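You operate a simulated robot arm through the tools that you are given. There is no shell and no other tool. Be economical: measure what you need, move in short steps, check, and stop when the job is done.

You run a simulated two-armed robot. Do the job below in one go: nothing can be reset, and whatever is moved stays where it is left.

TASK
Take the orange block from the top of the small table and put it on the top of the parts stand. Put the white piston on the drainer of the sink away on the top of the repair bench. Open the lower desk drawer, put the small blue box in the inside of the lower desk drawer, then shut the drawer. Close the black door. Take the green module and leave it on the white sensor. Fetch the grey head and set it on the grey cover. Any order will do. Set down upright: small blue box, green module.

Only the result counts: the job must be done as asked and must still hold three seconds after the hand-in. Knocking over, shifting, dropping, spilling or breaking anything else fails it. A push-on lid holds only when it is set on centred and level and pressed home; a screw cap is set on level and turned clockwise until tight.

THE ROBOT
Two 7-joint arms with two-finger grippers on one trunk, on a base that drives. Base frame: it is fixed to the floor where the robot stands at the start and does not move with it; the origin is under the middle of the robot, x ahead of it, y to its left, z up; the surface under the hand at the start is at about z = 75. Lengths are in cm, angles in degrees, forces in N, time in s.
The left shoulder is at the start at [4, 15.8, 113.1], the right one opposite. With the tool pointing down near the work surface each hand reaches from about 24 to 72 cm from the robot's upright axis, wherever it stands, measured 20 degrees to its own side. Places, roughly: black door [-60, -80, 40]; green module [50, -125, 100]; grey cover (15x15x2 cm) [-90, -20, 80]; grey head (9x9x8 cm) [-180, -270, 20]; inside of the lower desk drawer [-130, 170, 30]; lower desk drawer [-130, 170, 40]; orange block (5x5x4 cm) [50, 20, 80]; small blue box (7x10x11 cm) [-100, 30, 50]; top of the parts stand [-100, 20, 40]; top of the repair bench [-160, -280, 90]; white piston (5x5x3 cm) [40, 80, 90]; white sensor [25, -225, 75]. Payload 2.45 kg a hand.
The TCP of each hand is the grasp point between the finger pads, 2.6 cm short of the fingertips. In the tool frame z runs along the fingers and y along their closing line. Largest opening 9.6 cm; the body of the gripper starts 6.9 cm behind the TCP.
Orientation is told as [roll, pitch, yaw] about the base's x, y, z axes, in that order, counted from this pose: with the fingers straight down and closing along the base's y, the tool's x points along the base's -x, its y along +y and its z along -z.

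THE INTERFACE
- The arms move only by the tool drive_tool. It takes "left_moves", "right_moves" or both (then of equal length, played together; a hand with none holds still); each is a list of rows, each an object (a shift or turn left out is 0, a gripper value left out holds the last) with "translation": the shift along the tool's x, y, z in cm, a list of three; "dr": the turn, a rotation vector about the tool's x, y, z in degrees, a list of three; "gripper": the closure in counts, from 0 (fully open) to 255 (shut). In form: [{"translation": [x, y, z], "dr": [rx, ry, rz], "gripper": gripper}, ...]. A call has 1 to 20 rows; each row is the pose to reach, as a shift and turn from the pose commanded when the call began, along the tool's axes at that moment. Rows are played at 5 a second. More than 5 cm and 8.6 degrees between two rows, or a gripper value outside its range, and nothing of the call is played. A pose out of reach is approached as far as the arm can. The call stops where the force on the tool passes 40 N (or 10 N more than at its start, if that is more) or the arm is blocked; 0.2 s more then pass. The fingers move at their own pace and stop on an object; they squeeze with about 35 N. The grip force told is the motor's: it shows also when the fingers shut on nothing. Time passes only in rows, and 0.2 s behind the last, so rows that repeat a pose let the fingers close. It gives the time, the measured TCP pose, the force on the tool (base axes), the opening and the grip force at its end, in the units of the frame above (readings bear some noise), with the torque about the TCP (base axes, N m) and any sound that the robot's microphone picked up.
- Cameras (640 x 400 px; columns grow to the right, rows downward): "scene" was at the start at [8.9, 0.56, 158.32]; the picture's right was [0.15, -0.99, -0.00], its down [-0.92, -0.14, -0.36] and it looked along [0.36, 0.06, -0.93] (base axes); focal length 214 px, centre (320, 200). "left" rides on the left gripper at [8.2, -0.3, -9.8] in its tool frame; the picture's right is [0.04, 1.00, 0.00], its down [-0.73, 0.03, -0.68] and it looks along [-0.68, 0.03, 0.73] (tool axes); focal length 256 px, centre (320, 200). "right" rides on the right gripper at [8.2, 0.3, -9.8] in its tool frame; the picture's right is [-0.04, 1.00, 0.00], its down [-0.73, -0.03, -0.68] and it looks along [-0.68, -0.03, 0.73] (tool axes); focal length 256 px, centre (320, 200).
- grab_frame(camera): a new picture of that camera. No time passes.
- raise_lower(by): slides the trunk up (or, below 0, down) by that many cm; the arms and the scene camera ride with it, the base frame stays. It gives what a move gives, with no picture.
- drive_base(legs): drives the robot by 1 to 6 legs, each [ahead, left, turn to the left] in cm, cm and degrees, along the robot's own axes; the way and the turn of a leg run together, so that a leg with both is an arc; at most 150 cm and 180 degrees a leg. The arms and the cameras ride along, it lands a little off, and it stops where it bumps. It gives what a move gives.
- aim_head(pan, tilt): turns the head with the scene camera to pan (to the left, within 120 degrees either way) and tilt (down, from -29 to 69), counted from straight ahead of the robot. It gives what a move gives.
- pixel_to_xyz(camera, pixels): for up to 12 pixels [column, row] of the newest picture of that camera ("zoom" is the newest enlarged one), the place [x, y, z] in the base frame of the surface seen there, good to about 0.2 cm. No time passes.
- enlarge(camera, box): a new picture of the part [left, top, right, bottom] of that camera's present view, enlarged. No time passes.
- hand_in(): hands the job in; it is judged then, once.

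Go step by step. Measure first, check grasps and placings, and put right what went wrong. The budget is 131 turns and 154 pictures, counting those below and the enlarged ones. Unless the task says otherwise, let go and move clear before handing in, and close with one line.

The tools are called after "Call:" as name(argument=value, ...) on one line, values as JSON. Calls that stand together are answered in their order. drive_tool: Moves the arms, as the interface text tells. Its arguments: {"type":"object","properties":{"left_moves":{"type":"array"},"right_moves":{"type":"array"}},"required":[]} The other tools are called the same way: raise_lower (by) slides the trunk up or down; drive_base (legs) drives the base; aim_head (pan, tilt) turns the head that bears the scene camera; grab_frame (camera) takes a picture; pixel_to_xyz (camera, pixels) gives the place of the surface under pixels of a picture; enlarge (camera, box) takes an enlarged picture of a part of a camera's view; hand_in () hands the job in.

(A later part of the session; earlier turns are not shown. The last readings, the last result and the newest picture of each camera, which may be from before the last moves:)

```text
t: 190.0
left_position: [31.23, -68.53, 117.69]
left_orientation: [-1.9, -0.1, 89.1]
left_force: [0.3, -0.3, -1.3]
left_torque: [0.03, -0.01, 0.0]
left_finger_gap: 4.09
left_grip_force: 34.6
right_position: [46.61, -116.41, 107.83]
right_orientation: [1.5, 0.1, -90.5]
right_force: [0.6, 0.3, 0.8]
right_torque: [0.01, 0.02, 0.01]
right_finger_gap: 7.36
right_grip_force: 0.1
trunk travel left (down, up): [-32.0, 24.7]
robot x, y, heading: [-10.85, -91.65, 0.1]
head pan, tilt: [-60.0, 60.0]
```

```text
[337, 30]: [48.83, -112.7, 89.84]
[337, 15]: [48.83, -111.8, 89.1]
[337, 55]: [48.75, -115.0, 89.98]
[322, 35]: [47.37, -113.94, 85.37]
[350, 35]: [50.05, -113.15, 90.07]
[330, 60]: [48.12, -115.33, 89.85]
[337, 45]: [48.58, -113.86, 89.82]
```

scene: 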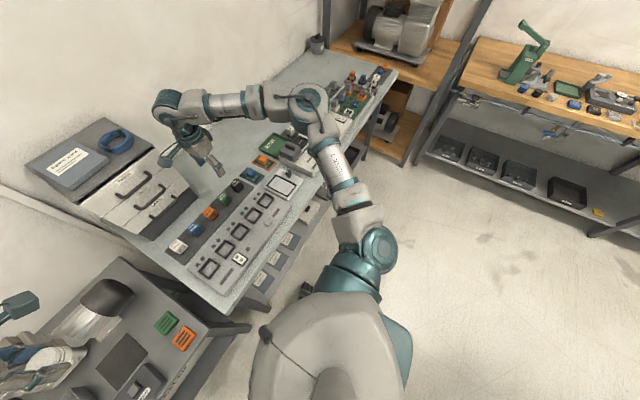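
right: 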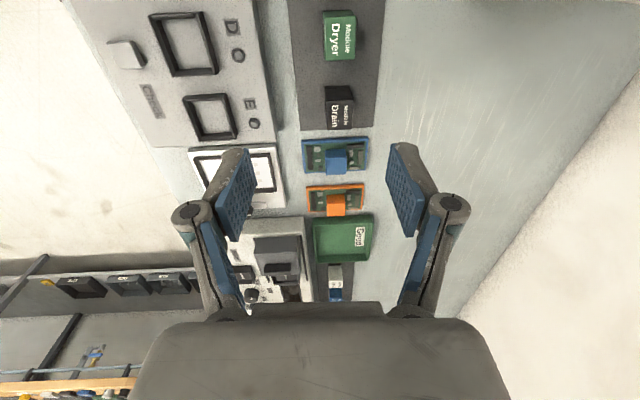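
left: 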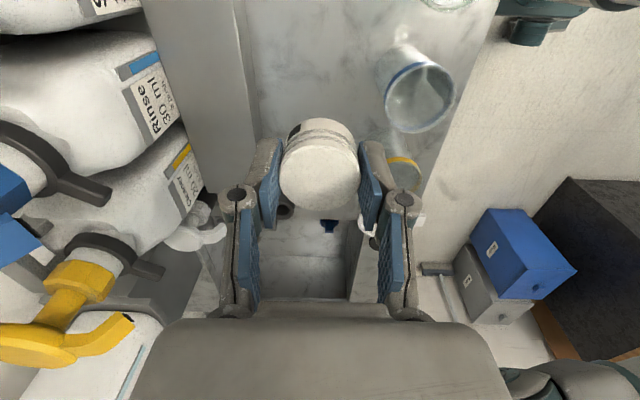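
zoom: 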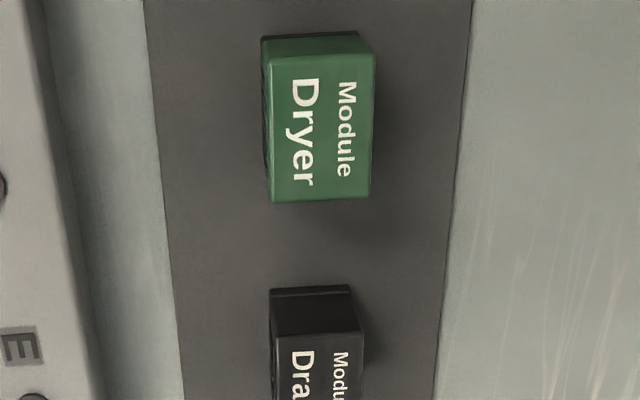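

Call:
drive_tool(right_moves=[{"translation": [1, 0.8, 2], "gripper": 105}, {"translation": [2, 1.6, 4]}, {"translation": [2.9, 2.3, 6]}, {"translation": [2.9, 2.3, 8]}, {"translation": [2.9, 2.3, 10]}, {"translation": [2.9, 2.3, 12]}, {"translation": [2.9, 2.3, 13]}, {"translation": [2.9, 2.3, 13]}, {"translation": [2.9, 2.3, 13]}, {"translation": [2.9, 2.3, 13]}, {"translation": [2.9, 2.3, 13]}, {"translation": [2.9, 2.3, 13]}, {"translation": [2.9, 2.3, 13]}, {"translation": [2.9, 2.3, 13]}, {"translation": [2.9, 2.3, 13]}, {"translation": [2.9, 2.3, 13]}])

Call:
grab_frame(camera="right")

Call:
pixel_to_xyz(camera="right", pixels=[[320, 60], [320, 75], [320, 90], [320, 105], [320, 120], [310, 90], [335, 90]])

```text
t: 193.4
left_position: [31.0, -67.8, 117.55]
left_orientation: [-1.9, 0.1, 89.2]
left_force: [-0.6, -0.1, -0.6]
left_torque: [-0.04, -0.01, 0.0]
left_finger_gap: 4.06
left_grip_force: 34.4
right_position: [47.72, -113.82, 95.59]
right_orientation: [1.6, -0.1, -90.3]
right_force: [-0.4, -0.1, 0.9]
right_torque: [0.04, 0.0, 0.01]
right_finger_gap: 5.64
right_grip_force: 0.2
right hand out of reach, approached as far as the arm can: row 3, 4, 5, 6, 7, 8, 9, 10, 11, 12, 13, 14, 15, 16
trunk travel left (down, up): [-32.0, 24.7]
robot x, y, heading: [-10.89, -91.25, 0.2]
head pan, tilt: [-60.0, 60.0]
```

```text
77 pictures are left
```

right: 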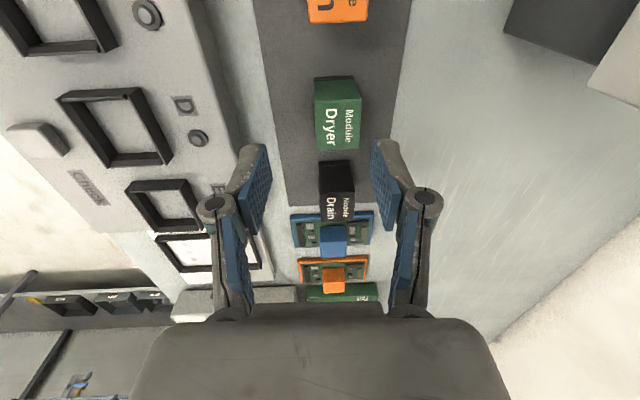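

```text
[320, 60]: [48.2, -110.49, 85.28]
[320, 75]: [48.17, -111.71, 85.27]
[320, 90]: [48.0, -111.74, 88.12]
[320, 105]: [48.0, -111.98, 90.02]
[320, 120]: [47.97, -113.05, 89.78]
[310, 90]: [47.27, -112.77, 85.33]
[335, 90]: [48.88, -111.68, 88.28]
```

The reach is ~1.2 cm short in x; I'll bring the base 3 cm ahead and settle.

Call:
drive_base(legs=[[3, 0, 0]])

Call:
drive_tool(right_moves=[{}, {}, {}, {}, {}, {}, {}, {}, {}, {}, {}, {}, {}, {}, {}, {}, {}, {}, {}, {}])

Call:
grab_frame(camera="right")

Call:
pixel_to_xyz(camera="right", pixels=[[320, 60], [320, 90], [320, 105], [320, 120], [310, 110], [335, 110], [300, 110], [320, 135]])

```text
t: 194.3
left_position: [33.6, -67.94, 117.8]
left_orientation: [-2.2, 0.1, 89.3]
left_force: [0.0, -0.7, -0.8]
left_torque: [-0.02, 0.02, -0.02]
left_finger_gap: 4.06
left_grip_force: 35.4
right_position: [50.37, -113.74, 96.03]
right_orientation: [1.8, -0.2, -90.4]
right_force: [0.7, 0.1, -0.4]
right_torque: [0.02, 0.01, -0.01]
right_finger_gap: 5.64
right_grip_force: 0.0
trunk travel left (down, up): [-32.0, 24.7]
robot x, y, heading: [-7.91, -91.1, 0.1]
head pan, tilt: [-60.0, 60.0]
```

```text
t: 198.5
left_position: [33.79, -67.89, 117.75]
left_orientation: [-2.1, 0.0, 89.3]
left_force: [1.3, 0.0, 0.0]
left_torque: [0.01, -0.04, 0.03]
left_finger_gap: 4.09
left_grip_force: 34.4
right_position: [50.53, -113.73, 95.87]
right_orientation: [1.7, -0.1, -90.3]
right_force: [0.2, -0.7, 0.2]
right_torque: [-0.01, 0.02, 0.02]
right_finger_gap: 5.64
right_grip_force: 0.1
trunk travel left (down, up): [-32.0, 24.7]
robot x, y, heading: [-8.16, -91.26, 0.3]
head pan, tilt: [-60.0, 60.0]
```

```text
76 pictures are left
```

right: 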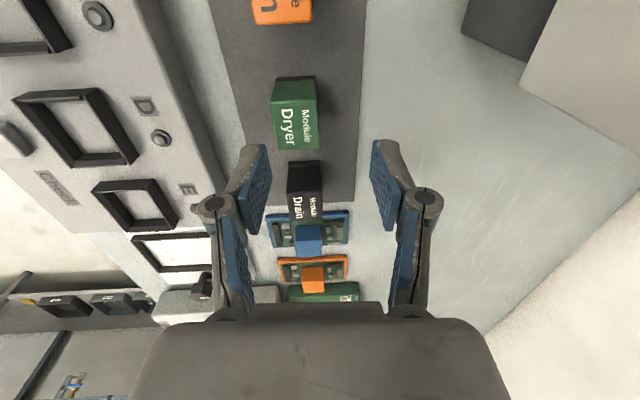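

```text
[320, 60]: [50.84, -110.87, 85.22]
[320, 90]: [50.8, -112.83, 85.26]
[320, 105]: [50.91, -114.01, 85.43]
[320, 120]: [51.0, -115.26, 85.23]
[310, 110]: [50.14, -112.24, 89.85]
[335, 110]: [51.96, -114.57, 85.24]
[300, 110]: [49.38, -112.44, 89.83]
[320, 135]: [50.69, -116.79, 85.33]
```

Call:
drive_tool(right_moves=[{"translation": [0.3, -0.7, 1]}, {"translation": [0.3, -1.4, 2.5]}, {"translation": [0.3, -1.4, 4]}, {"translation": [0.3, -1.4, 5.5]}, {"translation": [0.3, -1.4, 7]}, {"translation": [0.3, -1.4, 7.4]}, {"translation": [0.3, -1.4, 7.4]}, {"translation": [0.3, -1.4, 7.4]}, {"translation": [0.3, -1.4, 7.4]}, {"translation": [0.3, -1.4, 7.4]}, {"translation": [0.3, -1.4, 7.4]}])

Call:
grab_frame(camera="right")

Call:
pixel_to_xyz(camera="right", pixels=[[320, 120], [320, 140], [320, 160], [320, 180], [300, 160], [340, 160], [320, 200]])

```text
t: 200.9
left_position: [33.84, -68.0, 117.73]
left_orientation: [-2.1, 0.0, 89.3]
left_force: [0.8, -0.4, -0.2]
left_torque: [0.04, -0.05, -0.03]
left_finger_gap: 4.07
left_grip_force: 34.8
right_position: [48.4, -114.2, 89.04]
right_orientation: [1.8, 0.0, -90.3]
right_force: [0.4, 0.6, -0.2]
right_torque: [0.02, 0.05, -0.01]
right_finger_gap: 5.63
right_grip_force: 0.0
right hand out of reach, approached as far as the arm can: row 4, 5, 6, 7, 8, 9, 10, 11
trunk travel left (down, up): [-32.0, 24.7]
robot x, y, heading: [-7.96, -91.44, 0.0]
head pan, tilt: [-60.0, 60.0]
```

```text
75 pictures are left
```

right: 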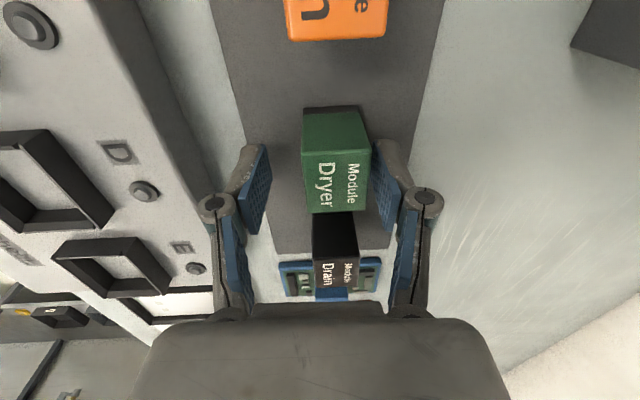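

```text
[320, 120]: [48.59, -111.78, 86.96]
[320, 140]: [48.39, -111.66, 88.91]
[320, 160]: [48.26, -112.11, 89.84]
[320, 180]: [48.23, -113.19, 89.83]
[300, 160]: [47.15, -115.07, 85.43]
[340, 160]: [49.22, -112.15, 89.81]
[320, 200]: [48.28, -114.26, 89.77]
```

The fingers straddle the module. Closing and lifting.

Call:
drive_tool(right_moves=[{"gripper": 255}, {"gripper": 255}, {"gripper": 255}, {"gripper": 255}, {"translation": [0, 0, -2]}, {"translation": [0, 0, -4]}, {"translation": [0, 0, -7]}, {"translation": [0, 0, -10]}, {"translation": [0, 0, -14]}, {"translation": [0, 0, -18]}, {"translation": [0, 0, -22]}])

Call:
grab_frame(camera="right")

```text
t: 203.3
left_position: [33.82, -67.84, 117.88]
left_orientation: [-2.2, 0.1, 89.3]
left_force: [-0.7, 0.2, -0.8]
left_torque: [0.02, 0.01, -0.01]
left_finger_gap: 4.07
left_grip_force: 35.2
right_position: [47.79, -114.1, 111.11]
right_orientation: [1.6, -0.2, -90.3]
right_force: [-0.8, -0.1, -0.4]
right_torque: [-0.01, 0.01, 0.01]
right_finger_gap: 2.91
right_grip_force: 35.1
trunk travel left (down, up): [-32.0, 24.7]
robot x, y, heading: [-8.2, -91.26, -0.0]
head pan, tilt: [-60.0, 60.0]
```

```text
74 pictures are left
```

right: 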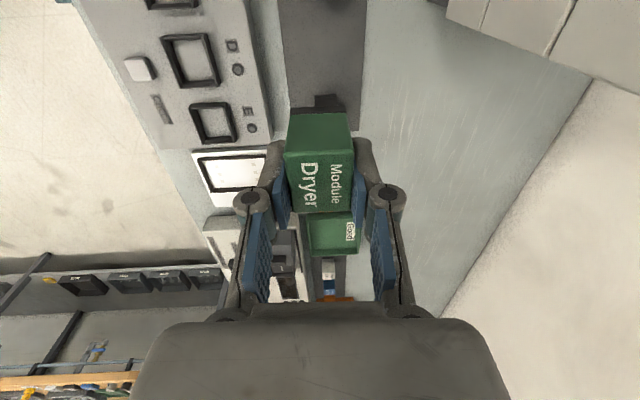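

The module is held (gap 2.9). I'll back off a little and drive toward the sensor end, then look.

Call:
drive_base(legs=[[-6, 0, 0], [0, -60, 0]])

Call:
aim_head(pan=-55, tilt=45)

Call:
grab_frame(camera="scene")

```text
t: 207.1
left_position: [27.91, -125.57, 117.51]
left_orientation: [-2.1, 0.4, 89.4]
left_force: [0.3, -0.1, -0.6]
left_torque: [0.01, -0.03, -0.03]
left_finger_gap: 4.07
left_grip_force: 34.9
right_position: [42.16, -171.85, 111.09]
right_orientation: [1.7, -0.5, -90.2]
right_force: [0.3, 0.6, -0.5]
right_torque: [-0.02, -0.01, 0.01]
right_finger_gap: 2.89
right_grip_force: 35.0
trunk travel left (down, up): [-32.0, 24.7]
robot x, y, heading: [-13.08, -149.42, 0.3]
head pan, tilt: [-60.0, 60.0]
```

```text
t: 207.9
left_position: [27.75, -125.4, 117.82]
left_orientation: [-2.3, 0.4, 89.4]
left_force: [0.3, 0.0, -0.6]
left_torque: [-0.09, -0.04, 0.01]
left_finger_gap: 4.09
left_grip_force: 35.2
right_position: [41.74, -171.57, 111.52]
right_orientation: [2.0, -0.3, -90.1]
right_force: [0.5, 0.7, -0.3]
right_torque: [-0.06, 0.0, 0.0]
right_finger_gap: 2.92
right_grip_force: 34.7
trunk travel left (down, up): [-32.0, 24.7]
robot x, y, heading: [-13.76, -149.32, 0.1]
head pan, tilt: [-55.0, 45.0]
```

```text
73 pictures are left
```

scene: 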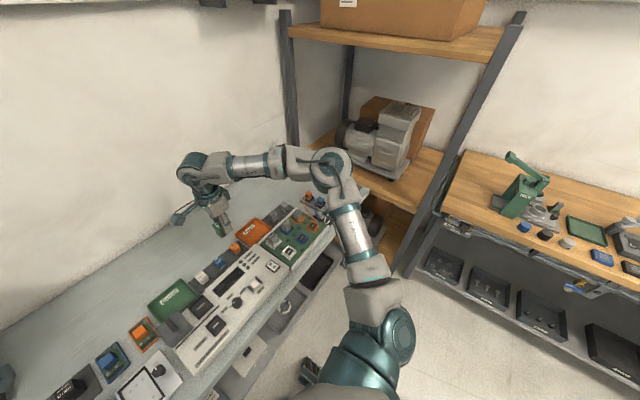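

Call:
enlarge(camera="scene", box=[240, 170, 360, 270])

Call:
pixel_to_xyz(camera="zoom", pixels=[[370, 140], [420, 140], [350, 200], [250, 250], [460, 170], [330, 100]])

```text
4.00 times, centred on (300, 220) of scene
```

zoom: 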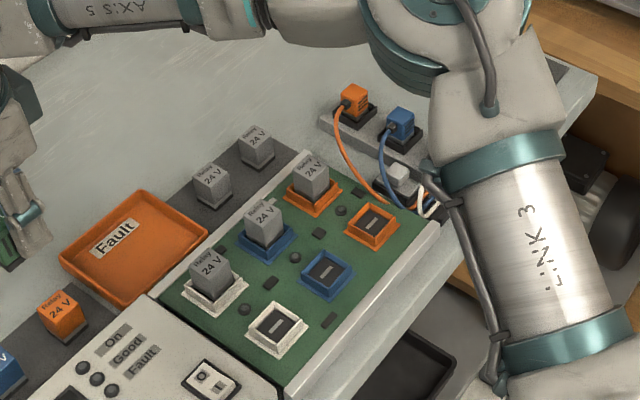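

```text
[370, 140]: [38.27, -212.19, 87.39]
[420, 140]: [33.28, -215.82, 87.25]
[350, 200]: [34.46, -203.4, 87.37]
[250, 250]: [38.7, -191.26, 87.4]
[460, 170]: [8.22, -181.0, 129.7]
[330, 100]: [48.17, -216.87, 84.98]
```

The white sensor is the little cube with a white cable at zoom (398,178). Measuring it.

Call:
pixel_to_xyz(camera="zoom", pixels=[[398, 172], [405, 185], [390, 180], [355, 95], [400, 120], [350, 90], [402, 168], [412, 165], [385, 195], [375, 170]])

Call:
enlarge(camera="scene", box=[290, 180, 350, 230])

```text
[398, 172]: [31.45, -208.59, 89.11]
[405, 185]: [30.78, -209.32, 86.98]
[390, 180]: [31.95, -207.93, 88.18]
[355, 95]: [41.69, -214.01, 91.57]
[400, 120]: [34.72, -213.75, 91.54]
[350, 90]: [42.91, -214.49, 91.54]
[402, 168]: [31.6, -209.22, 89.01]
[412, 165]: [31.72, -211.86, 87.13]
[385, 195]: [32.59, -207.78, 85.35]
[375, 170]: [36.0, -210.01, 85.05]
```

```text
8.00 times, centred on (320, 205) of scene
```

zoom: 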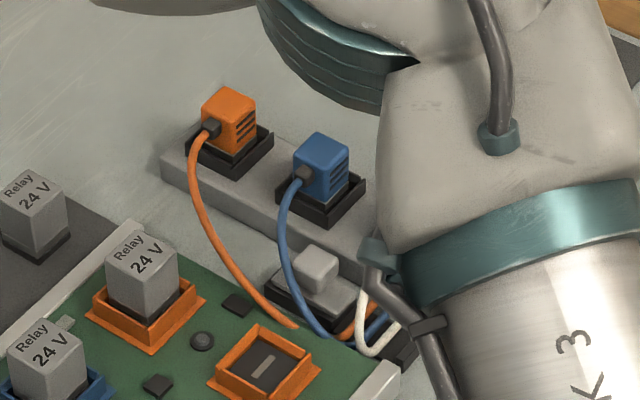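

The white sensor should be the third in that row, hidden behind my arm near [27.5, −214]. I'll drive on 28 cm and look with the right camera.

Call:
drive_base(legs=[[0, -28, 0]])

Call:
drive_tool(right_moves=[{"translation": [0, -3, 0]}, {"translation": [0, -6, 0]}, {"translation": [0, -9, 0]}, {"translation": [0, -12, 0]}, {"translation": [0, -14, 0]}, {"translation": [0, -14, 0]}, {"translation": [0, -14, 0]}, {"translation": [0, -14, 0]}, {"translation": [0, -14, 0]}, {"translation": [0, -14, 0]}])

Call:
grab_frame(camera="right")

Call:
grab_frame(camera="scene")

```text
t: 209.9
left_position: [27.9, -153.35, 117.67]
left_orientation: [-2.2, 0.6, 89.0]
left_force: [0.2, 0.1, -0.5]
left_torque: [0.03, 0.01, 0.02]
left_finger_gap: 4.08
left_grip_force: 34.2
right_position: [41.65, -199.58, 111.5]
right_orientation: [2.0, -0.7, -90.4]
right_force: [-0.5, 1.0, -1.3]
right_torque: [-0.08, -0.01, 0.0]
right_finger_gap: 2.88
right_grip_force: 35.0
trunk travel left (down, up): [-32.0, 24.7]
robot x, y, heading: [-13.61, -177.91, -0.2]
head pan, tilt: [-55.0, 45.0]
```

```text
t: 212.1
left_position: [27.46, -155.55, 118.28]
left_orientation: [-2.3, -0.5, 88.9]
left_force: [-0.2, -0.6, -0.7]
left_torque: [0.05, 0.01, 0.0]
left_finger_gap: 4.07
left_grip_force: 34.9
right_position: [27.43, -201.86, 110.8]
right_orientation: [2.2, 0.5, -90.5]
right_force: [0.2, -0.8, -1.3]
right_torque: [-0.01, 0.0, 0.03]
right_finger_gap: 2.89
right_grip_force: 34.4
trunk travel left (down, up): [-32.0, 24.7]
robot x, y, heading: [-13.51, -177.88, 0.0]
head pan, tilt: [-55.0, 45.0]
```

```text
70 pictures are left
```

right: 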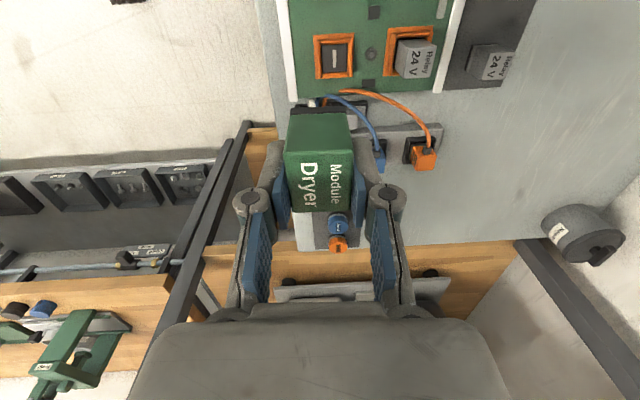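

```text
69 pictures are left
```

scene: 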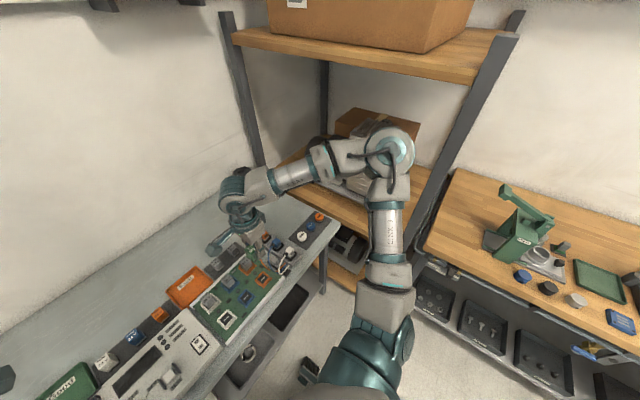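

Call:
enlarge(camera="scene", box=[230, 200, 340, 290])

```text
4.44 times, centred on (285, 245) of scene
```

zoom: 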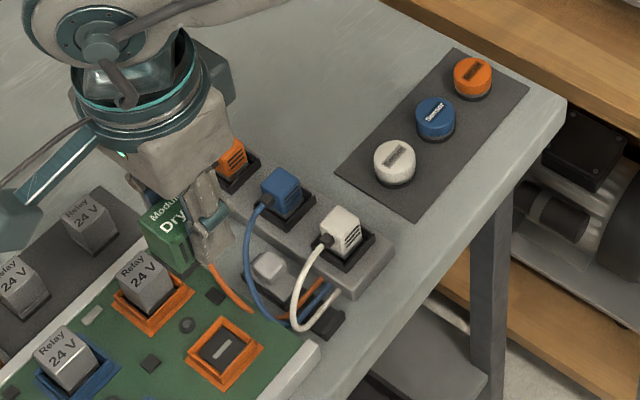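

The round discs on the dark mat are labelled "Sensor"; the white one is at zoom (394,162). Measuring it.

Call:
pixel_to_xyz(camera="zoom", pixels=[[394, 155], [377, 158], [412, 152], [394, 143], [396, 170], [400, 185], [434, 112], [472, 72], [360, 180], [340, 215], [410, 205]])

```text
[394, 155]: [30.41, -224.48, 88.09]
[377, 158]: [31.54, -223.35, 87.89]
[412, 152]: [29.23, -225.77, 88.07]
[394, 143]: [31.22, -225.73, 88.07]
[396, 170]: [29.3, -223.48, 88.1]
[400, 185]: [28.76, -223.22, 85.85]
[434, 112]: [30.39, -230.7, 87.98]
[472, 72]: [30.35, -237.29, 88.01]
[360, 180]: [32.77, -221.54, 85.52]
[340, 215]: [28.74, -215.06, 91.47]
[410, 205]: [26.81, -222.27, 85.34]
```

Call:
pixel_to_xyz(camera="scene", pixels=[[390, 150], [405, 160], [370, 150], [385, 200], [470, 120], [430, 195], [350, 155], [300, 170]])

```text
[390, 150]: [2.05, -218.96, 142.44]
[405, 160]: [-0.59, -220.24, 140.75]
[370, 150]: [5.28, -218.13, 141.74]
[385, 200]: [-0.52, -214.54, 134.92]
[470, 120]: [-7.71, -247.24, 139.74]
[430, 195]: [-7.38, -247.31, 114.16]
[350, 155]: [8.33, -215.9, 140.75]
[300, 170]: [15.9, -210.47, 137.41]
```

Call:
drive_base(legs=[[0, -7, 0]])

Call:
drive_tool(right_moves=[{"translation": [-3, 1, 0]}, {"translation": [-6, 2, 0]}, {"translation": [-9, 3, 0]}, {"translation": [-12, 3, 1]}, {"translation": [-14.5, 3, 3]}, {"translation": [-14.5, 3, 5]}, {"translation": [-14.5, 3, 7]}, {"translation": [-14.5, 3, 9]}, {"translation": [-14.5, 3, 9]}, {"translation": [-14.5, 3, 9]}, {"translation": [-14.5, 3, 9]}, {"translation": [-14.5, 3, 9]}, {"translation": [-14.5, 3, 9]}, {"translation": [-14.5, 3, 9]}, {"translation": [-14.5, 3, 9]}, {"translation": [-14.5, 3, 9]}])

Call:
grab_frame(camera="right")

Call:
grab_frame(camera="scene")

```text
t: 213.1
left_position: [27.24, -158.99, 117.77]
left_orientation: [-2.6, 0.9, 89.1]
left_force: [0.0, 0.4, -0.4]
left_torque: [-0.03, 0.0, 0.01]
left_finger_gap: 4.06
left_grip_force: 35.1
right_position: [27.34, -205.3, 111.15]
right_orientation: [2.2, -1.0, -90.2]
right_force: [0.7, 0.4, -0.1]
right_torque: [-0.08, 0.03, 0.03]
right_finger_gap: 2.91
right_grip_force: 35.2
trunk travel left (down, up): [-32.0, 24.7]
robot x, y, heading: [-13.35, -183.47, 0.4]
head pan, tilt: [-55.0, 45.0]
```

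```text
t: 216.7
left_position: [26.59, -156.38, 117.39]
left_orientation: [-2.8, 2.3, 89.2]
left_force: [0.0, 1.6, -1.2]
left_torque: [-0.1, -0.02, 0.0]
left_finger_gap: 4.07
left_grip_force: 35.2
right_position: [29.93, -217.69, 103.93]
right_orientation: [2.5, -2.6, -90.4]
right_force: [0.7, 1.2, -0.2]
right_torque: [-0.11, 0.0, 0.01]
right_finger_gap: 2.9
right_grip_force: 34.5
trunk travel left (down, up): [-32.0, 24.7]
robot x, y, heading: [-13.42, -184.22, -0.3]
head pan, tilt: [-55.0, 45.0]
stopped in row 16 (right hand): the arm was blocked; the commanded pose is now the measured one
```

```text
67 pictures are left
```

right: 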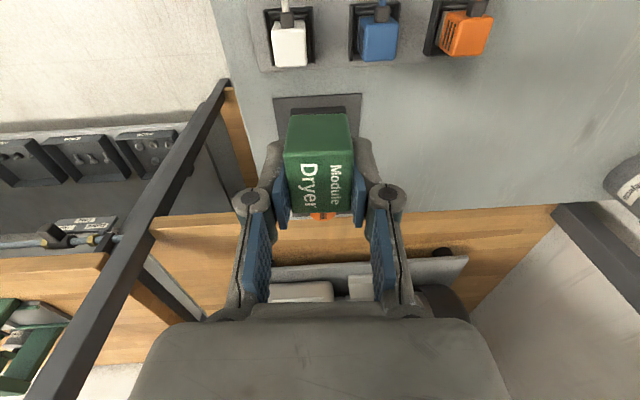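

```text
66 pictures are left
```

scene: 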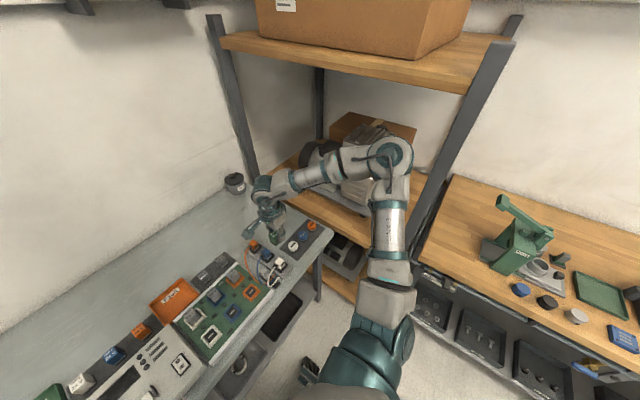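

The robot is rocking again after the drive (2.5°). I'll hold still till it dies out.

Call:
drive_tool(left_moves=[{}, {}, {}, {}, {}, {}, {}, {}, {}, {}, {}, {}, {}, {}, {}, {}, {}, {}, {}, {}])

Call:
drive_tool(left_moves=[{}, {}, {}, {}, {}, {}, {}, {}, {}, {}, {}, {}, {}, {}, {}, {}, {}, {}, {}, {}])

Call:
drive_tool(left_moves=[{}, {}, {}, {}])

Call:
drive_tool(left_moves=[{}, {}, {}, {}])

```text
t: 221.1
left_position: [26.43, -158.74, 117.86]
left_orientation: [-3.0, 1.5, 88.8]
left_force: [-0.8, 1.3, 0.0]
left_torque: [-0.08, 0.03, -0.02]
left_finger_gap: 4.1
left_grip_force: 34.6
right_position: [29.67, -219.99, 103.52]
right_orientation: [2.7, -1.6, -90.7]
right_force: [0.1, 0.9, 0.3]
right_torque: [-0.02, 0.02, 0.0]
right_finger_gap: 2.9
right_grip_force: 35.5
trunk travel left (down, up): [-32.0, 24.7]
robot x, y, heading: [-13.53, -185.09, -0.1]
head pan, tilt: [-55.0, 45.0]
stopped in row 20 (left hand): the arm was blocked; the commanded pose is now the measured one
```

```text
t: 225.5
left_position: [26.09, -161.16, 118.34]
left_orientation: [-3.2, 0.8, 88.4]
left_force: [0.8, 0.5, -0.2]
left_torque: [0.04, 0.03, -0.02]
left_finger_gap: 4.09
left_grip_force: 35.0
right_position: [29.42, -222.2, 103.21]
right_orientation: [2.7, -0.7, -91.2]
right_force: [0.2, 0.0, -0.4]
right_torque: [-0.03, -0.01, 0.03]
right_finger_gap: 2.92
right_grip_force: 34.9
trunk travel left (down, up): [-32.0, 24.7]
robot x, y, heading: [-13.49, -185.45, -0.0]
head pan, tilt: [-55.0, 45.0]
stopped in row 20 (left hand): the arm was blocked; the commanded pose is now the measured one
```

```text
t: 226.5
left_position: [26.22, -159.87, 118.01]
left_orientation: [-3.3, 1.4, 88.5]
left_force: [0.0, 0.5, -0.3]
left_torque: [0.0, 0.01, 0.01]
left_finger_gap: 4.07
left_grip_force: 35.6
right_position: [29.53, -220.83, 103.56]
right_orientation: [2.6, -1.3, -91.0]
right_force: [0.2, -0.3, 0.0]
right_torque: [0.0, -0.03, -0.03]
right_finger_gap: 2.89
right_grip_force: 34.8
trunk travel left (down, up): [-32.0, 24.7]
robot x, y, heading: [-13.41, -185.57, 0.0]
head pan, tilt: [-55.0, 45.0]
```

```text
t: 227.5
left_position: [26.26, -158.92, 117.9]
left_orientation: [-3.2, 1.7, 88.5]
left_force: [0.1, 0.5, -1.1]
left_torque: [-0.05, 0.0, 0.0]
left_finger_gap: 4.06
left_grip_force: 34.9
right_position: [29.41, -219.95, 103.75]
right_orientation: [2.8, -1.7, -90.9]
right_force: [0.2, 0.7, 0.2]
right_torque: [-0.01, 0.03, -0.01]
right_finger_gap: 2.89
right_grip_force: 34.7
trunk travel left (down, up): [-32.0, 24.7]
robot x, y, heading: [-13.79, -185.41, -0.3]
head pan, tilt: [-55.0, 45.0]
```

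Call:
grab_frame(camera="scene")

Call:
pixel_to_xyz(camera="scene", pixels=[[400, 155], [410, 165], [395, 140], [380, 165], [470, 110], [460, 60], [400, 60], [297, 243], [290, 245], [312, 225]])

```text
65 pictures are left
```

scene: 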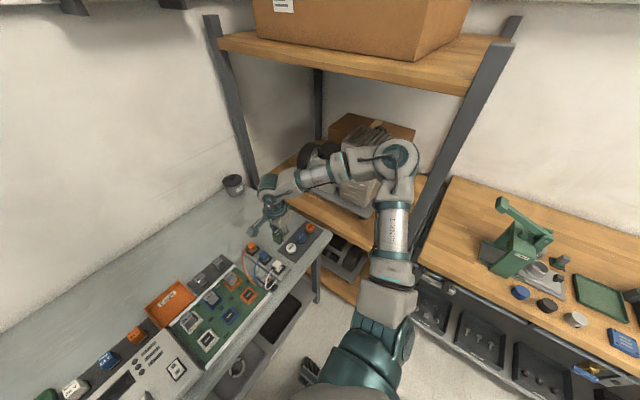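

```text
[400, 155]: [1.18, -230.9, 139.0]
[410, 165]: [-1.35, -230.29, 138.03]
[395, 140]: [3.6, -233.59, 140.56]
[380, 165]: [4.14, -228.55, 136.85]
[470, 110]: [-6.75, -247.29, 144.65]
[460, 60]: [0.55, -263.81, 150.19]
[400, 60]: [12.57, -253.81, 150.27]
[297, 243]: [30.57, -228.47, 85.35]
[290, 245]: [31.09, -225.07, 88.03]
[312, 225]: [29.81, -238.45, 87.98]
```

My elbow is close to the rack post, which may be feeding the rocking. I'll move 8 cm away and turn 20° to the right so the arm works straight ahead.

Call:
drive_base(legs=[[0, 8, 0], [0, 0, -20]])

Call:
drive_tool(left_moves=[{}, {}, {}, {}, {}, {}, {}, {}, {}, {}, {}, {}, {}, {}, {}, {}, {}, {}, {}, {}])

Call:
drive_tool(left_moves=[{}, {}, {}, {}])

Call:
drive_tool(left_moves=[{}, {}, {}, {}])

```text
t: 229.7
left_position: [30.83, -171.37, 118.99]
left_orientation: [-3.4, -0.6, 68.2]
left_force: [-0.4, -2.4, 0.3]
left_torque: [0.18, -0.09, 0.01]
left_finger_gap: 4.04
left_grip_force: 35.2
right_position: [13.35, -229.23, 102.35]
right_orientation: [2.8, 0.7, -111.3]
right_force: [0.0, -2.1, -1.6]
right_torque: [0.14, -0.06, -0.02]
right_finger_gap: 2.89
right_grip_force: 35.4
trunk travel left (down, up): [-32.0, 24.7]
robot x, y, heading: [-13.91, -178.18, -20.3]
head pan, tilt: [-55.0, 45.0]
```

```text
t: 233.8
left_position: [32.14, -167.31, 118.12]
left_orientation: [-3.5, 1.4, 68.1]
left_force: [0.5, -0.1, -0.8]
left_torque: [0.02, 0.06, -0.02]
left_finger_gap: 4.07
left_grip_force: 35.2
right_position: [14.46, -225.82, 103.7]
right_orientation: [2.8, -1.2, -111.2]
right_force: [-0.3, -0.2, -0.2]
right_torque: [-0.04, 0.01, 0.03]
right_finger_gap: 2.9
right_grip_force: 34.8
trunk travel left (down, up): [-32.0, 24.7]
robot x, y, heading: [-13.99, -178.5, -20.6]
head pan, tilt: [-55.0, 45.0]
```

```text
t: 234.8
left_position: [31.42, -169.51, 118.59]
left_orientation: [-3.6, 0.5, 68.0]
left_force: [0.0, -1.3, -0.6]
left_torque: [0.07, -0.01, 0.0]
left_finger_gap: 4.07
left_grip_force: 34.8
right_position: [13.85, -227.71, 103.11]
right_orientation: [2.8, -0.4, -111.3]
right_force: [0.4, -0.7, -1.4]
right_torque: [0.03, -0.02, 0.0]
right_finger_gap: 2.9
right_grip_force: 35.0
trunk travel left (down, up): [-32.0, 24.7]
robot x, y, heading: [-14.06, -178.9, -20.2]
head pan, tilt: [-55.0, 45.0]
```

```text
t: 236.1
left_position: [31.13, -169.15, 118.65]
left_orientation: [-3.7, 0.8, 67.7]
left_force: [-0.2, 0.1, -0.1]
left_torque: [-0.01, -0.02, -0.02]
left_finger_gap: 4.06
left_grip_force: 34.6
right_position: [13.64, -227.5, 103.56]
right_orientation: [3.1, -0.3, -111.4]
right_force: [0.6, -0.2, 0.2]
right_torque: [0.0, -0.01, 0.02]
right_finger_gap: 2.91
right_grip_force: 35.3
trunk travel left (down, up): [-32.0, 24.7]
robot x, y, heading: [-14.07, -178.73, -20.1]
head pan, tilt: [-55.0, 45.0]
stopped in row 4 (left hand): the arm was blocked; the commanded pose is now the measured one
```

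Both hands still wander ±1 cm and have picked up a 3° tilt. I'll re-level the right hand, lift it a bit, and lower the trunk for a steadier stance.

Call:
drive_tool(right_moves=[{"translation": [0, 0, -2], "dr": [1, 0, 0]}, {"translation": [0, 0, -4], "dr": [2, 0, 0]}, {"translation": [0, 0, -6], "dr": [3.1, 0, 0]}, {"translation": [0, 0, -8], "dr": [3.1, 0, 0]}], left_moves=[{"dr": [-1.2, 0, 0]}, {"dr": [-2.4, 0, 0]}, {"dr": [-3.6, 0, 0]}, {"dr": [-3.6, 0, 0]}])

Call:
raise_lower(by=-12)

Call:
drive_tool(right_moves=[{}, {}, {}, {}, {}, {}, {}, {}, {}, {}, {}, {}, {}, {}])

Call:
drive_tool(right_moves=[{}, {}, {}, {}])

```text
t: 237.1
left_position: [31.73, -167.66, 118.36]
left_orientation: [-0.1, 1.5, 67.9]
left_force: [0.8, 0.5, -0.8]
left_torque: [-0.02, 0.02, -0.03]
left_finger_gap: 4.05
left_grip_force: 34.7
right_position: [13.93, -225.7, 111.87]
right_orientation: [-0.1, -1.3, -111.4]
right_force: [0.2, 0.5, -0.5]
right_torque: [-0.05, -0.01, -0.01]
right_finger_gap: 2.92
right_grip_force: 34.9
trunk travel left (down, up): [-32.0, 24.7]
robot x, y, heading: [-13.68, -178.47, -20.2]
head pan, tilt: [-55.0, 45.0]
```

```text
t: 238.6
left_position: [30.67, -170.24, 106.92]
left_orientation: [-0.2, 0.2, 67.7]
left_force: [-0.2, -0.9, -0.9]
left_torque: [0.06, -0.04, 0.01]
left_finger_gap: 4.05
left_grip_force: 35.2
right_position: [12.72, -228.26, 99.27]
right_orientation: [-0.1, -0.2, -111.4]
right_force: [-1.0, -1.3, -1.3]
right_torque: [0.08, -0.03, -0.01]
right_finger_gap: 2.88
right_grip_force: 34.8
trunk travel left (down, up): [-20.0, 36.7]
robot x, y, heading: [-13.81, -179.44, -20.3]
head pan, tilt: [-55.0, 45.0]
```

```text
t: 241.6
left_position: [31.95, -167.35, 106.25]
left_orientation: [-0.1, 1.7, 67.9]
left_force: [-0.1, -0.3, -0.7]
left_torque: [0.01, -0.02, -0.01]
left_finger_gap: 4.07
left_grip_force: 34.5
right_position: [13.87, -225.41, 100.03]
right_orientation: [-0.1, -1.5, -111.3]
right_force: [0.3, 0.1, -1.0]
right_torque: [-0.06, 0.0, 0.02]
right_finger_gap: 2.89
right_grip_force: 35.0
trunk travel left (down, up): [-20.0, 36.7]
robot x, y, heading: [-13.44, -178.59, -20.2]
head pan, tilt: [-55.0, 45.0]
```

```text
t: 242.6
left_position: [31.68, -167.98, 106.2]
left_orientation: [0.0, 1.4, 67.9]
left_force: [0.2, -0.7, -0.4]
left_torque: [-0.02, 0.01, 0.0]
left_finger_gap: 4.09
left_grip_force: 34.6
right_position: [13.76, -225.97, 99.83]
right_orientation: [-0.2, -1.2, -111.3]
right_force: [-0.4, -0.4, 0.0]
right_torque: [-0.02, -0.01, 0.0]
right_finger_gap: 2.9
right_grip_force: 35.4
trunk travel left (down, up): [-20.0, 36.7]
robot x, y, heading: [-13.68, -179.0, -20.3]
head pan, tilt: [-55.0, 45.0]
```

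Now moving slowly over the sensor.

Call:
drive_tool(right_moves=[{"translation": [0.8, 1.5, 0]}, {"translation": [1.6, 3.5, 0]}, {"translation": [2.5, 5.5, 0]}, {"translation": [3.4, 7.5, 0]}, {"translation": [4.2, 9.5, 0]}, {"translation": [5, 11.5, 0]}, {"translation": [5.8, 13.5, 0]}, {"translation": [6.5, 15, 0]}, {"translation": [6.5, 15, 0]}, {"translation": [6.5, 15, 0]}, {"translation": [6.5, 15, 0]}, {"translation": [6.5, 15, 0]}, {"translation": [6.5, 15, 0]}, {"translation": [6.5, 15, 0]}, {"translation": [6.5, 15, 0]}, {"translation": [6.5, 15, 0]}, {"translation": [6.5, 15, 0]}, {"translation": [6.5, 15, 0]}, {"translation": [6.5, 15, 0]}, {"translation": [6.5, 15, 0]}])

Call:
drive_tool(right_moves=[{}, {}, {}, {}, {}, {}])

Call:
drive_tool(right_moves=[{}, {}, {}, {}, {}, {}])

Call:
grab_frame(camera="scene")

Call:
grab_frame(camera="right")

```text
t: 246.8
left_position: [31.57, -168.4, 106.43]
left_orientation: [0.0, 1.2, 67.9]
left_force: [0.2, -0.3, -0.7]
left_torque: [0.0, 0.02, -0.01]
left_finger_gap: 4.06
left_grip_force: 34.6
right_position: [29.78, -225.9, 99.58]
right_orientation: [0.0, -1.1, -111.4]
right_force: [0.4, 0.9, -0.5]
right_torque: [0.03, -0.02, -0.01]
right_finger_gap: 2.88
right_grip_force: 34.9
trunk travel left (down, up): [-20.0, 36.7]
robot x, y, heading: [-13.66, -179.01, -20.0]
head pan, tilt: [-55.0, 45.0]
```

```text
t: 248.2
left_position: [31.51, -168.43, 106.37]
left_orientation: [0.0, 1.2, 67.9]
left_force: [-0.5, -0.1, -0.7]
left_torque: [0.01, 0.04, 0.02]
left_finger_gap: 4.05
left_grip_force: 35.1
right_position: [29.75, -226.03, 99.6]
right_orientation: [-0.2, -1.1, -111.5]
right_force: [-0.4, 0.8, 0.2]
right_torque: [0.01, -0.03, 0.02]
right_finger_gap: 2.89
right_grip_force: 34.8
trunk travel left (down, up): [-20.0, 36.7]
robot x, y, heading: [-14.01, -178.92, -20.2]
head pan, tilt: [-55.0, 45.0]
```

```text
t: 249.6
left_position: [31.52, -168.35, 106.51]
left_orientation: [-0.1, 1.2, 67.9]
left_force: [0.1, -0.3, -1.7]
left_torque: [-0.01, 0.03, -0.02]
left_finger_gap: 4.1
left_grip_force: 34.8
right_position: [29.65, -225.94, 99.58]
right_orientation: [-0.1, -1.0, -111.5]
right_force: [0.2, 0.3, -1.7]
right_torque: [0.04, 0.01, 0.01]
right_finger_gap: 2.91
right_grip_force: 34.5
trunk travel left (down, up): [-20.0, 36.7]
robot x, y, heading: [-14.08, -179.06, -20.0]
head pan, tilt: [-55.0, 45.0]
```

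```text
64 pictures are left
```

scene: 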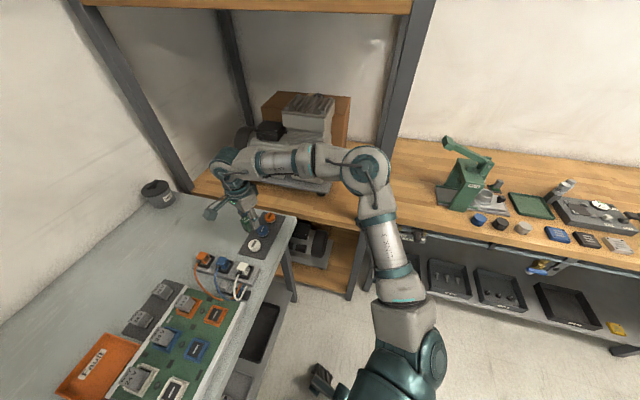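

```text
63 pictures are left
```

right: 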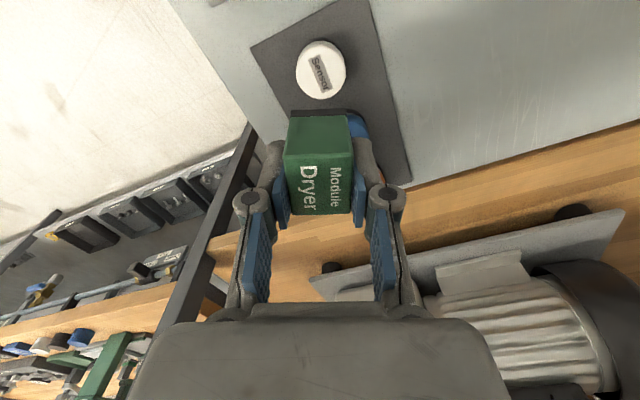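

Stable now (steady within 0.1 cm). The white sensor shows at (320,69) in the right view; measuring its rim and the module.

Call:
pixel_to_xyz(camera="right", pixels=[[320, 69], [299, 69], [343, 69], [320, 44], [320, 94], [318, 150], [290, 155], [350, 155], [320, 205]])

```text
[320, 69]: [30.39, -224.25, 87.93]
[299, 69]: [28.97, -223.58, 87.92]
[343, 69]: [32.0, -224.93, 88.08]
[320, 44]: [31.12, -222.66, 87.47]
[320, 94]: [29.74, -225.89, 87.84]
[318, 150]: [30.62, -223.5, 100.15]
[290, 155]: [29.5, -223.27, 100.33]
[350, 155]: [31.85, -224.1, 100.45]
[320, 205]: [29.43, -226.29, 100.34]
```

Call:
drive_tool(right_moves=[{"translation": [0.4, 0.1, 1], "dr": [0, 0.5, 0]}, {"translation": [0.8, 0.2, 2], "dr": [0, 1, 0]}, {"translation": [0.8, 0.2, 3], "dr": [0, 1, 0]}, {"translation": [0.8, 0.2, 4], "dr": [0, 1, 0]}, {"translation": [0.8, 0.2, 5], "dr": [0, 1, 0]}, {"translation": [0.8, 0.2, 5.8], "dr": [0, 1, 0]}, {"translation": [0.8, 0.2, 5.8], "dr": [0, 1, 0]}, {"translation": [0.8, 0.2, 5.8], "dr": [0, 1, 0]}, {"translation": [0.8, 0.2, 5.8], "dr": [0, 1, 0]}, {"translation": [0.8, 0.2, 5.8], "dr": [0, 1, 0]}, {"translation": [0.8, 0.2, 5.8], "dr": [0, 1, 0]}, {"translation": [0.8, 0.2, 5.8], "dr": [0, 1, 0]}, {"translation": [0.8, 0.2, 5.8], "dr": [0, 1, 0]}, {"translation": [0.8, 0.2, 5.8], "dr": [0, 1, 0]}])

Call:
grab_frame(camera="right")

Call:
pixel_to_xyz(camera="right", pixels=[[320, 150], [320, 160], [320, 175], [320, 190], [320, 205], [290, 180], [350, 180], [320, 105], [300, 105], [340, 105]])

Call:
enlarge(camera="scene", box=[200, 180, 300, 270])

```text
t: 252.6
left_position: [31.51, -168.3, 106.42]
left_orientation: [-0.2, 1.2, 67.9]
left_force: [-0.7, 1.0, -1.0]
left_torque: [-0.01, 0.02, 0.02]
left_finger_gap: 4.06
left_grip_force: 35.5
right_position: [30.28, -225.31, 93.64]
right_orientation: [-0.1, 0.0, -111.4]
right_force: [0.8, -0.6, 0.1]
right_torque: [0.0, 0.02, 0.0]
right_finger_gap: 2.88
right_grip_force: 35.3
trunk travel left (down, up): [-20.0, 36.7]
robot x, y, heading: [-13.96, -178.9, -20.1]
head pan, tilt: [-55.0, 45.0]
```

```text
62 pictures are left
```

right: 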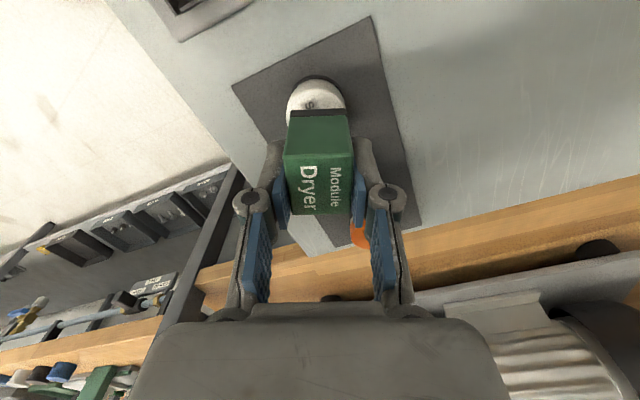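

```text
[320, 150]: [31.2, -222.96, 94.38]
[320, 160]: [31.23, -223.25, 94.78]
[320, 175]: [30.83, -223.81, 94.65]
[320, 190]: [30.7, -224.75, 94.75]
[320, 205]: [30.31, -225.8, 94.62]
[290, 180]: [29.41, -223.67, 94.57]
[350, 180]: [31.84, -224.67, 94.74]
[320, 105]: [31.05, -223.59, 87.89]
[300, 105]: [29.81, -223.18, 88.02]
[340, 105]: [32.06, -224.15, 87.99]
```

```text
4.44 times, centred on (250, 225) of scene
```

zoom: 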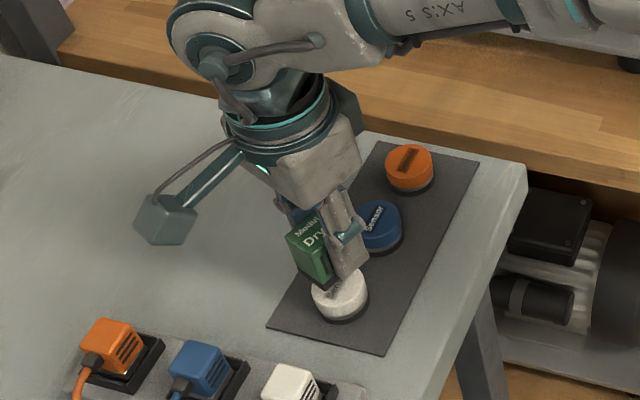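

Call:
drive_tool(right_moves=[{"translation": [0.3, -0.2, 0.5]}, {"translation": [0.3, -0.2, 1]}, {"translation": [0.3, -0.2, 1.5]}, {"translation": [0.3, -0.2, 1.8]}, {"translation": [0.3, -0.2, 1.8]}, {"translation": [0.3, -0.2, 1.8]}, {"translation": [0.3, -0.2, 1.8]}])

Call:
enlarge(camera="scene", box=[225, 205, 275, 260])

```text
t: 254.2
left_position: [31.42, -168.37, 106.54]
left_orientation: [-0.1, 1.2, 67.9]
left_force: [0.1, -0.2, -1.4]
left_torque: [-0.02, 0.02, 0.01]
left_finger_gap: 4.05
left_grip_force: 35.1
right_position: [30.26, -224.89, 91.82]
right_orientation: [-0.2, 0.0, -111.3]
right_force: [-0.7, 0.8, -0.8]
right_torque: [0.01, -0.01, -0.04]
right_finger_gap: 2.9
right_grip_force: 34.5
trunk travel left (down, up): [-20.0, 36.7]
robot x, y, heading: [-14.21, -178.99, -19.8]
head pan, tilt: [-55.0, 45.0]
```

```text
7.27 times, centred on (250, 232) of scene
```

zoom: 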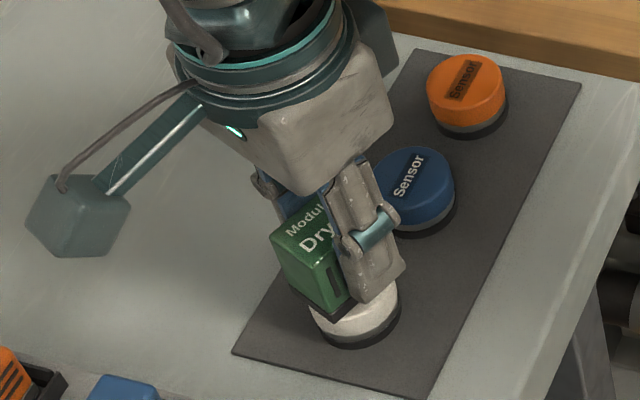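

The module is just over the disc, centred. Last few millimetres, then releasing.

Call:
drive_tool(right_moves=[{"translation": [0, 0, 0.2]}, {"translation": [0, 0, 0.35]}, {"translation": [0, 0, 0.35]}, {"translation": [0, 0, 0.35], "gripper": 140}, {"translation": [0, 0, 0.35]}, {"translation": [0, 0, 0.35]}, {"translation": [0, 0, -1.5]}, {"translation": [0, 0, -4]}, {"translation": [0, 0, -7]}, {"translation": [0, 0, -10]}])

Call:
enlarge(camera="scene", box=[225, 205, 275, 260])

Call:
grab_frame(camera="right")

```text
t: 256.4
left_position: [31.41, -168.37, 106.51]
left_orientation: [-0.1, 1.2, 67.9]
left_force: [-1.2, 0.7, -0.2]
left_torque: [0.0, 0.01, -0.03]
left_finger_gap: 4.06
left_grip_force: 35.1
right_position: [30.16, -224.92, 102.13]
right_orientation: [0.0, 0.0, -111.3]
right_force: [0.5, -0.3, 0.9]
right_torque: [0.06, 0.01, 0.02]
right_finger_gap: 4.31
right_grip_force: 0.1
trunk travel left (down, up): [-20.0, 36.7]
robot x, y, heading: [-13.77, -179.36, -19.9]
head pan, tilt: [-55.0, 45.0]
```

```text
7.27 times, centred on (250, 232) of scene
```

zoom: 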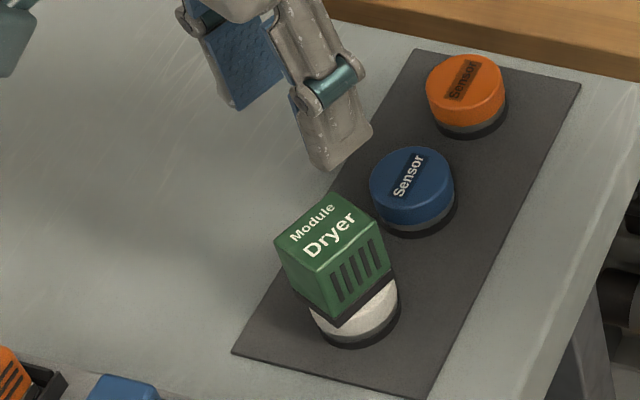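

```text
58 pictures are left
```

right: 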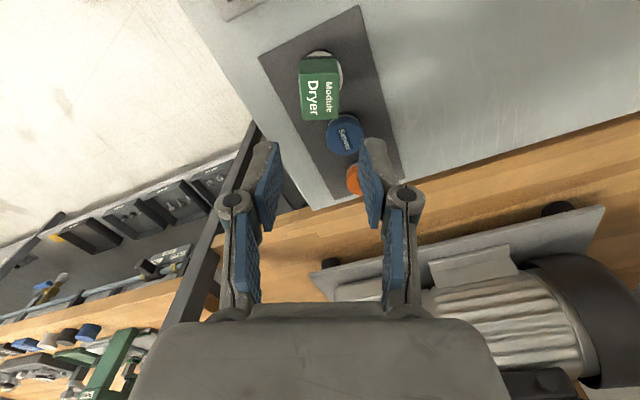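

The green module stands squarely on the white sensor. Next I'll back away from the rack, turn to face the repair bench and go there with the piston.

Call:
drive_base(legs=[[-32, 31, 0], [0, 0, -70], [0, -100, 0]])

Call:
aim_head(pan=0, tilt=35)

Call:
grab_frame(camera="scene")

```text
t: 267.1
left_position: [-111.34, -174.07, 106.39]
left_orientation: [-0.1, 1.4, -4.5]
left_force: [-0.1, 0.5, -0.8]
left_torque: [-0.01, -0.01, -0.01]
left_finger_gap: 4.03
left_grip_force: 35.6
right_position: [-165.74, -189.94, 102.19]
right_orientation: [-0.1, -0.2, 176.2]
right_force: [0.4, 0.0, -0.3]
right_torque: [0.01, 0.05, -0.01]
right_finger_gap: 4.33
right_grip_force: 0.1
trunk travel left (down, up): [-20.0, 36.7]
robot x, y, heading: [-135.77, -133.81, -92.4]
head pan, tilt: [-55.0, 45.0]
```

```text
t: 268.3
left_position: [-111.45, -173.69, 106.48]
left_orientation: [-0.2, 1.2, -4.4]
left_force: [-0.2, 0.3, -1.0]
left_torque: [-0.02, 0.03, -0.04]
left_finger_gap: 4.03
left_grip_force: 35.2
right_position: [-165.93, -189.6, 102.35]
right_orientation: [0.0, -0.1, 176.3]
right_force: [-0.9, -0.5, -0.5]
right_torque: [-0.01, 0.02, 0.02]
right_finger_gap: 4.33
right_grip_force: 0.1
trunk travel left (down, up): [-20.0, 36.7]
robot x, y, heading: [-135.6, -134.07, -92.6]
head pan, tilt: [0.0, 35.0]
```

```text
57 pictures are left
```

scene: 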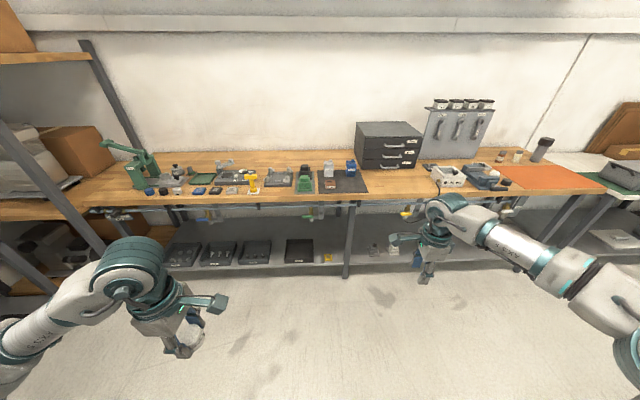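

Call:
enlarge(camera="scene", box=[330, 215, 470, 285])

Call:
enlarge(camera="scene", box=[310, 140, 450, 210])

Call:
pixel_to_xyz(camera="scene", pixels=[[375, 250], [393, 248], [405, 185], [390, 190], [390, 175], [375, 195], [350, 185], [345, 210], [415, 185], [430, 190], [345, 275], [374, 245]])

```text
4.57 times, centred on (400, 250) of scene
```

zoom: 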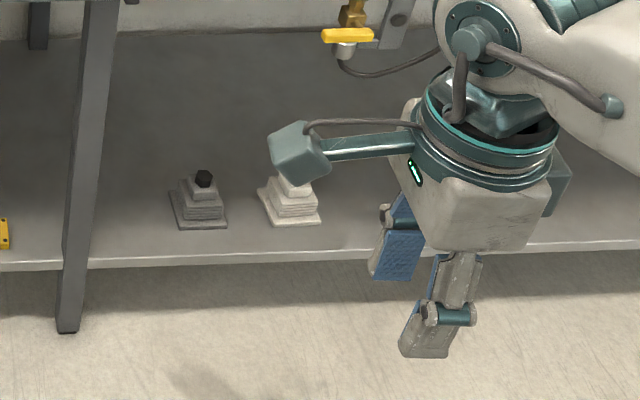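

```text
4.57 times, centred on (380, 175) of scene
```

zoom: 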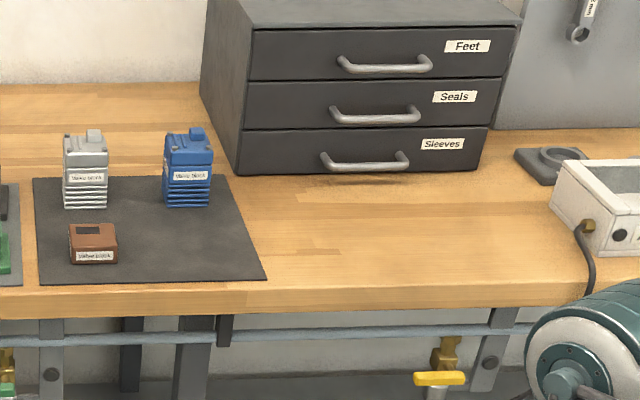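

```text
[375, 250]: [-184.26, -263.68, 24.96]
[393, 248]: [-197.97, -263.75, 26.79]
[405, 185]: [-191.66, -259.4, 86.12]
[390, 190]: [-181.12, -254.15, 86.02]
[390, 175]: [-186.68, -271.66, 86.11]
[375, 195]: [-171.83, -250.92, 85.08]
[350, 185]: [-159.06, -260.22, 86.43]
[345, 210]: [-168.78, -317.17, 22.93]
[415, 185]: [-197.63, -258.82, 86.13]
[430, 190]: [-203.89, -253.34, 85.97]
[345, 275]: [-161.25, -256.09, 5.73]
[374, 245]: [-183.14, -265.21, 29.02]
```

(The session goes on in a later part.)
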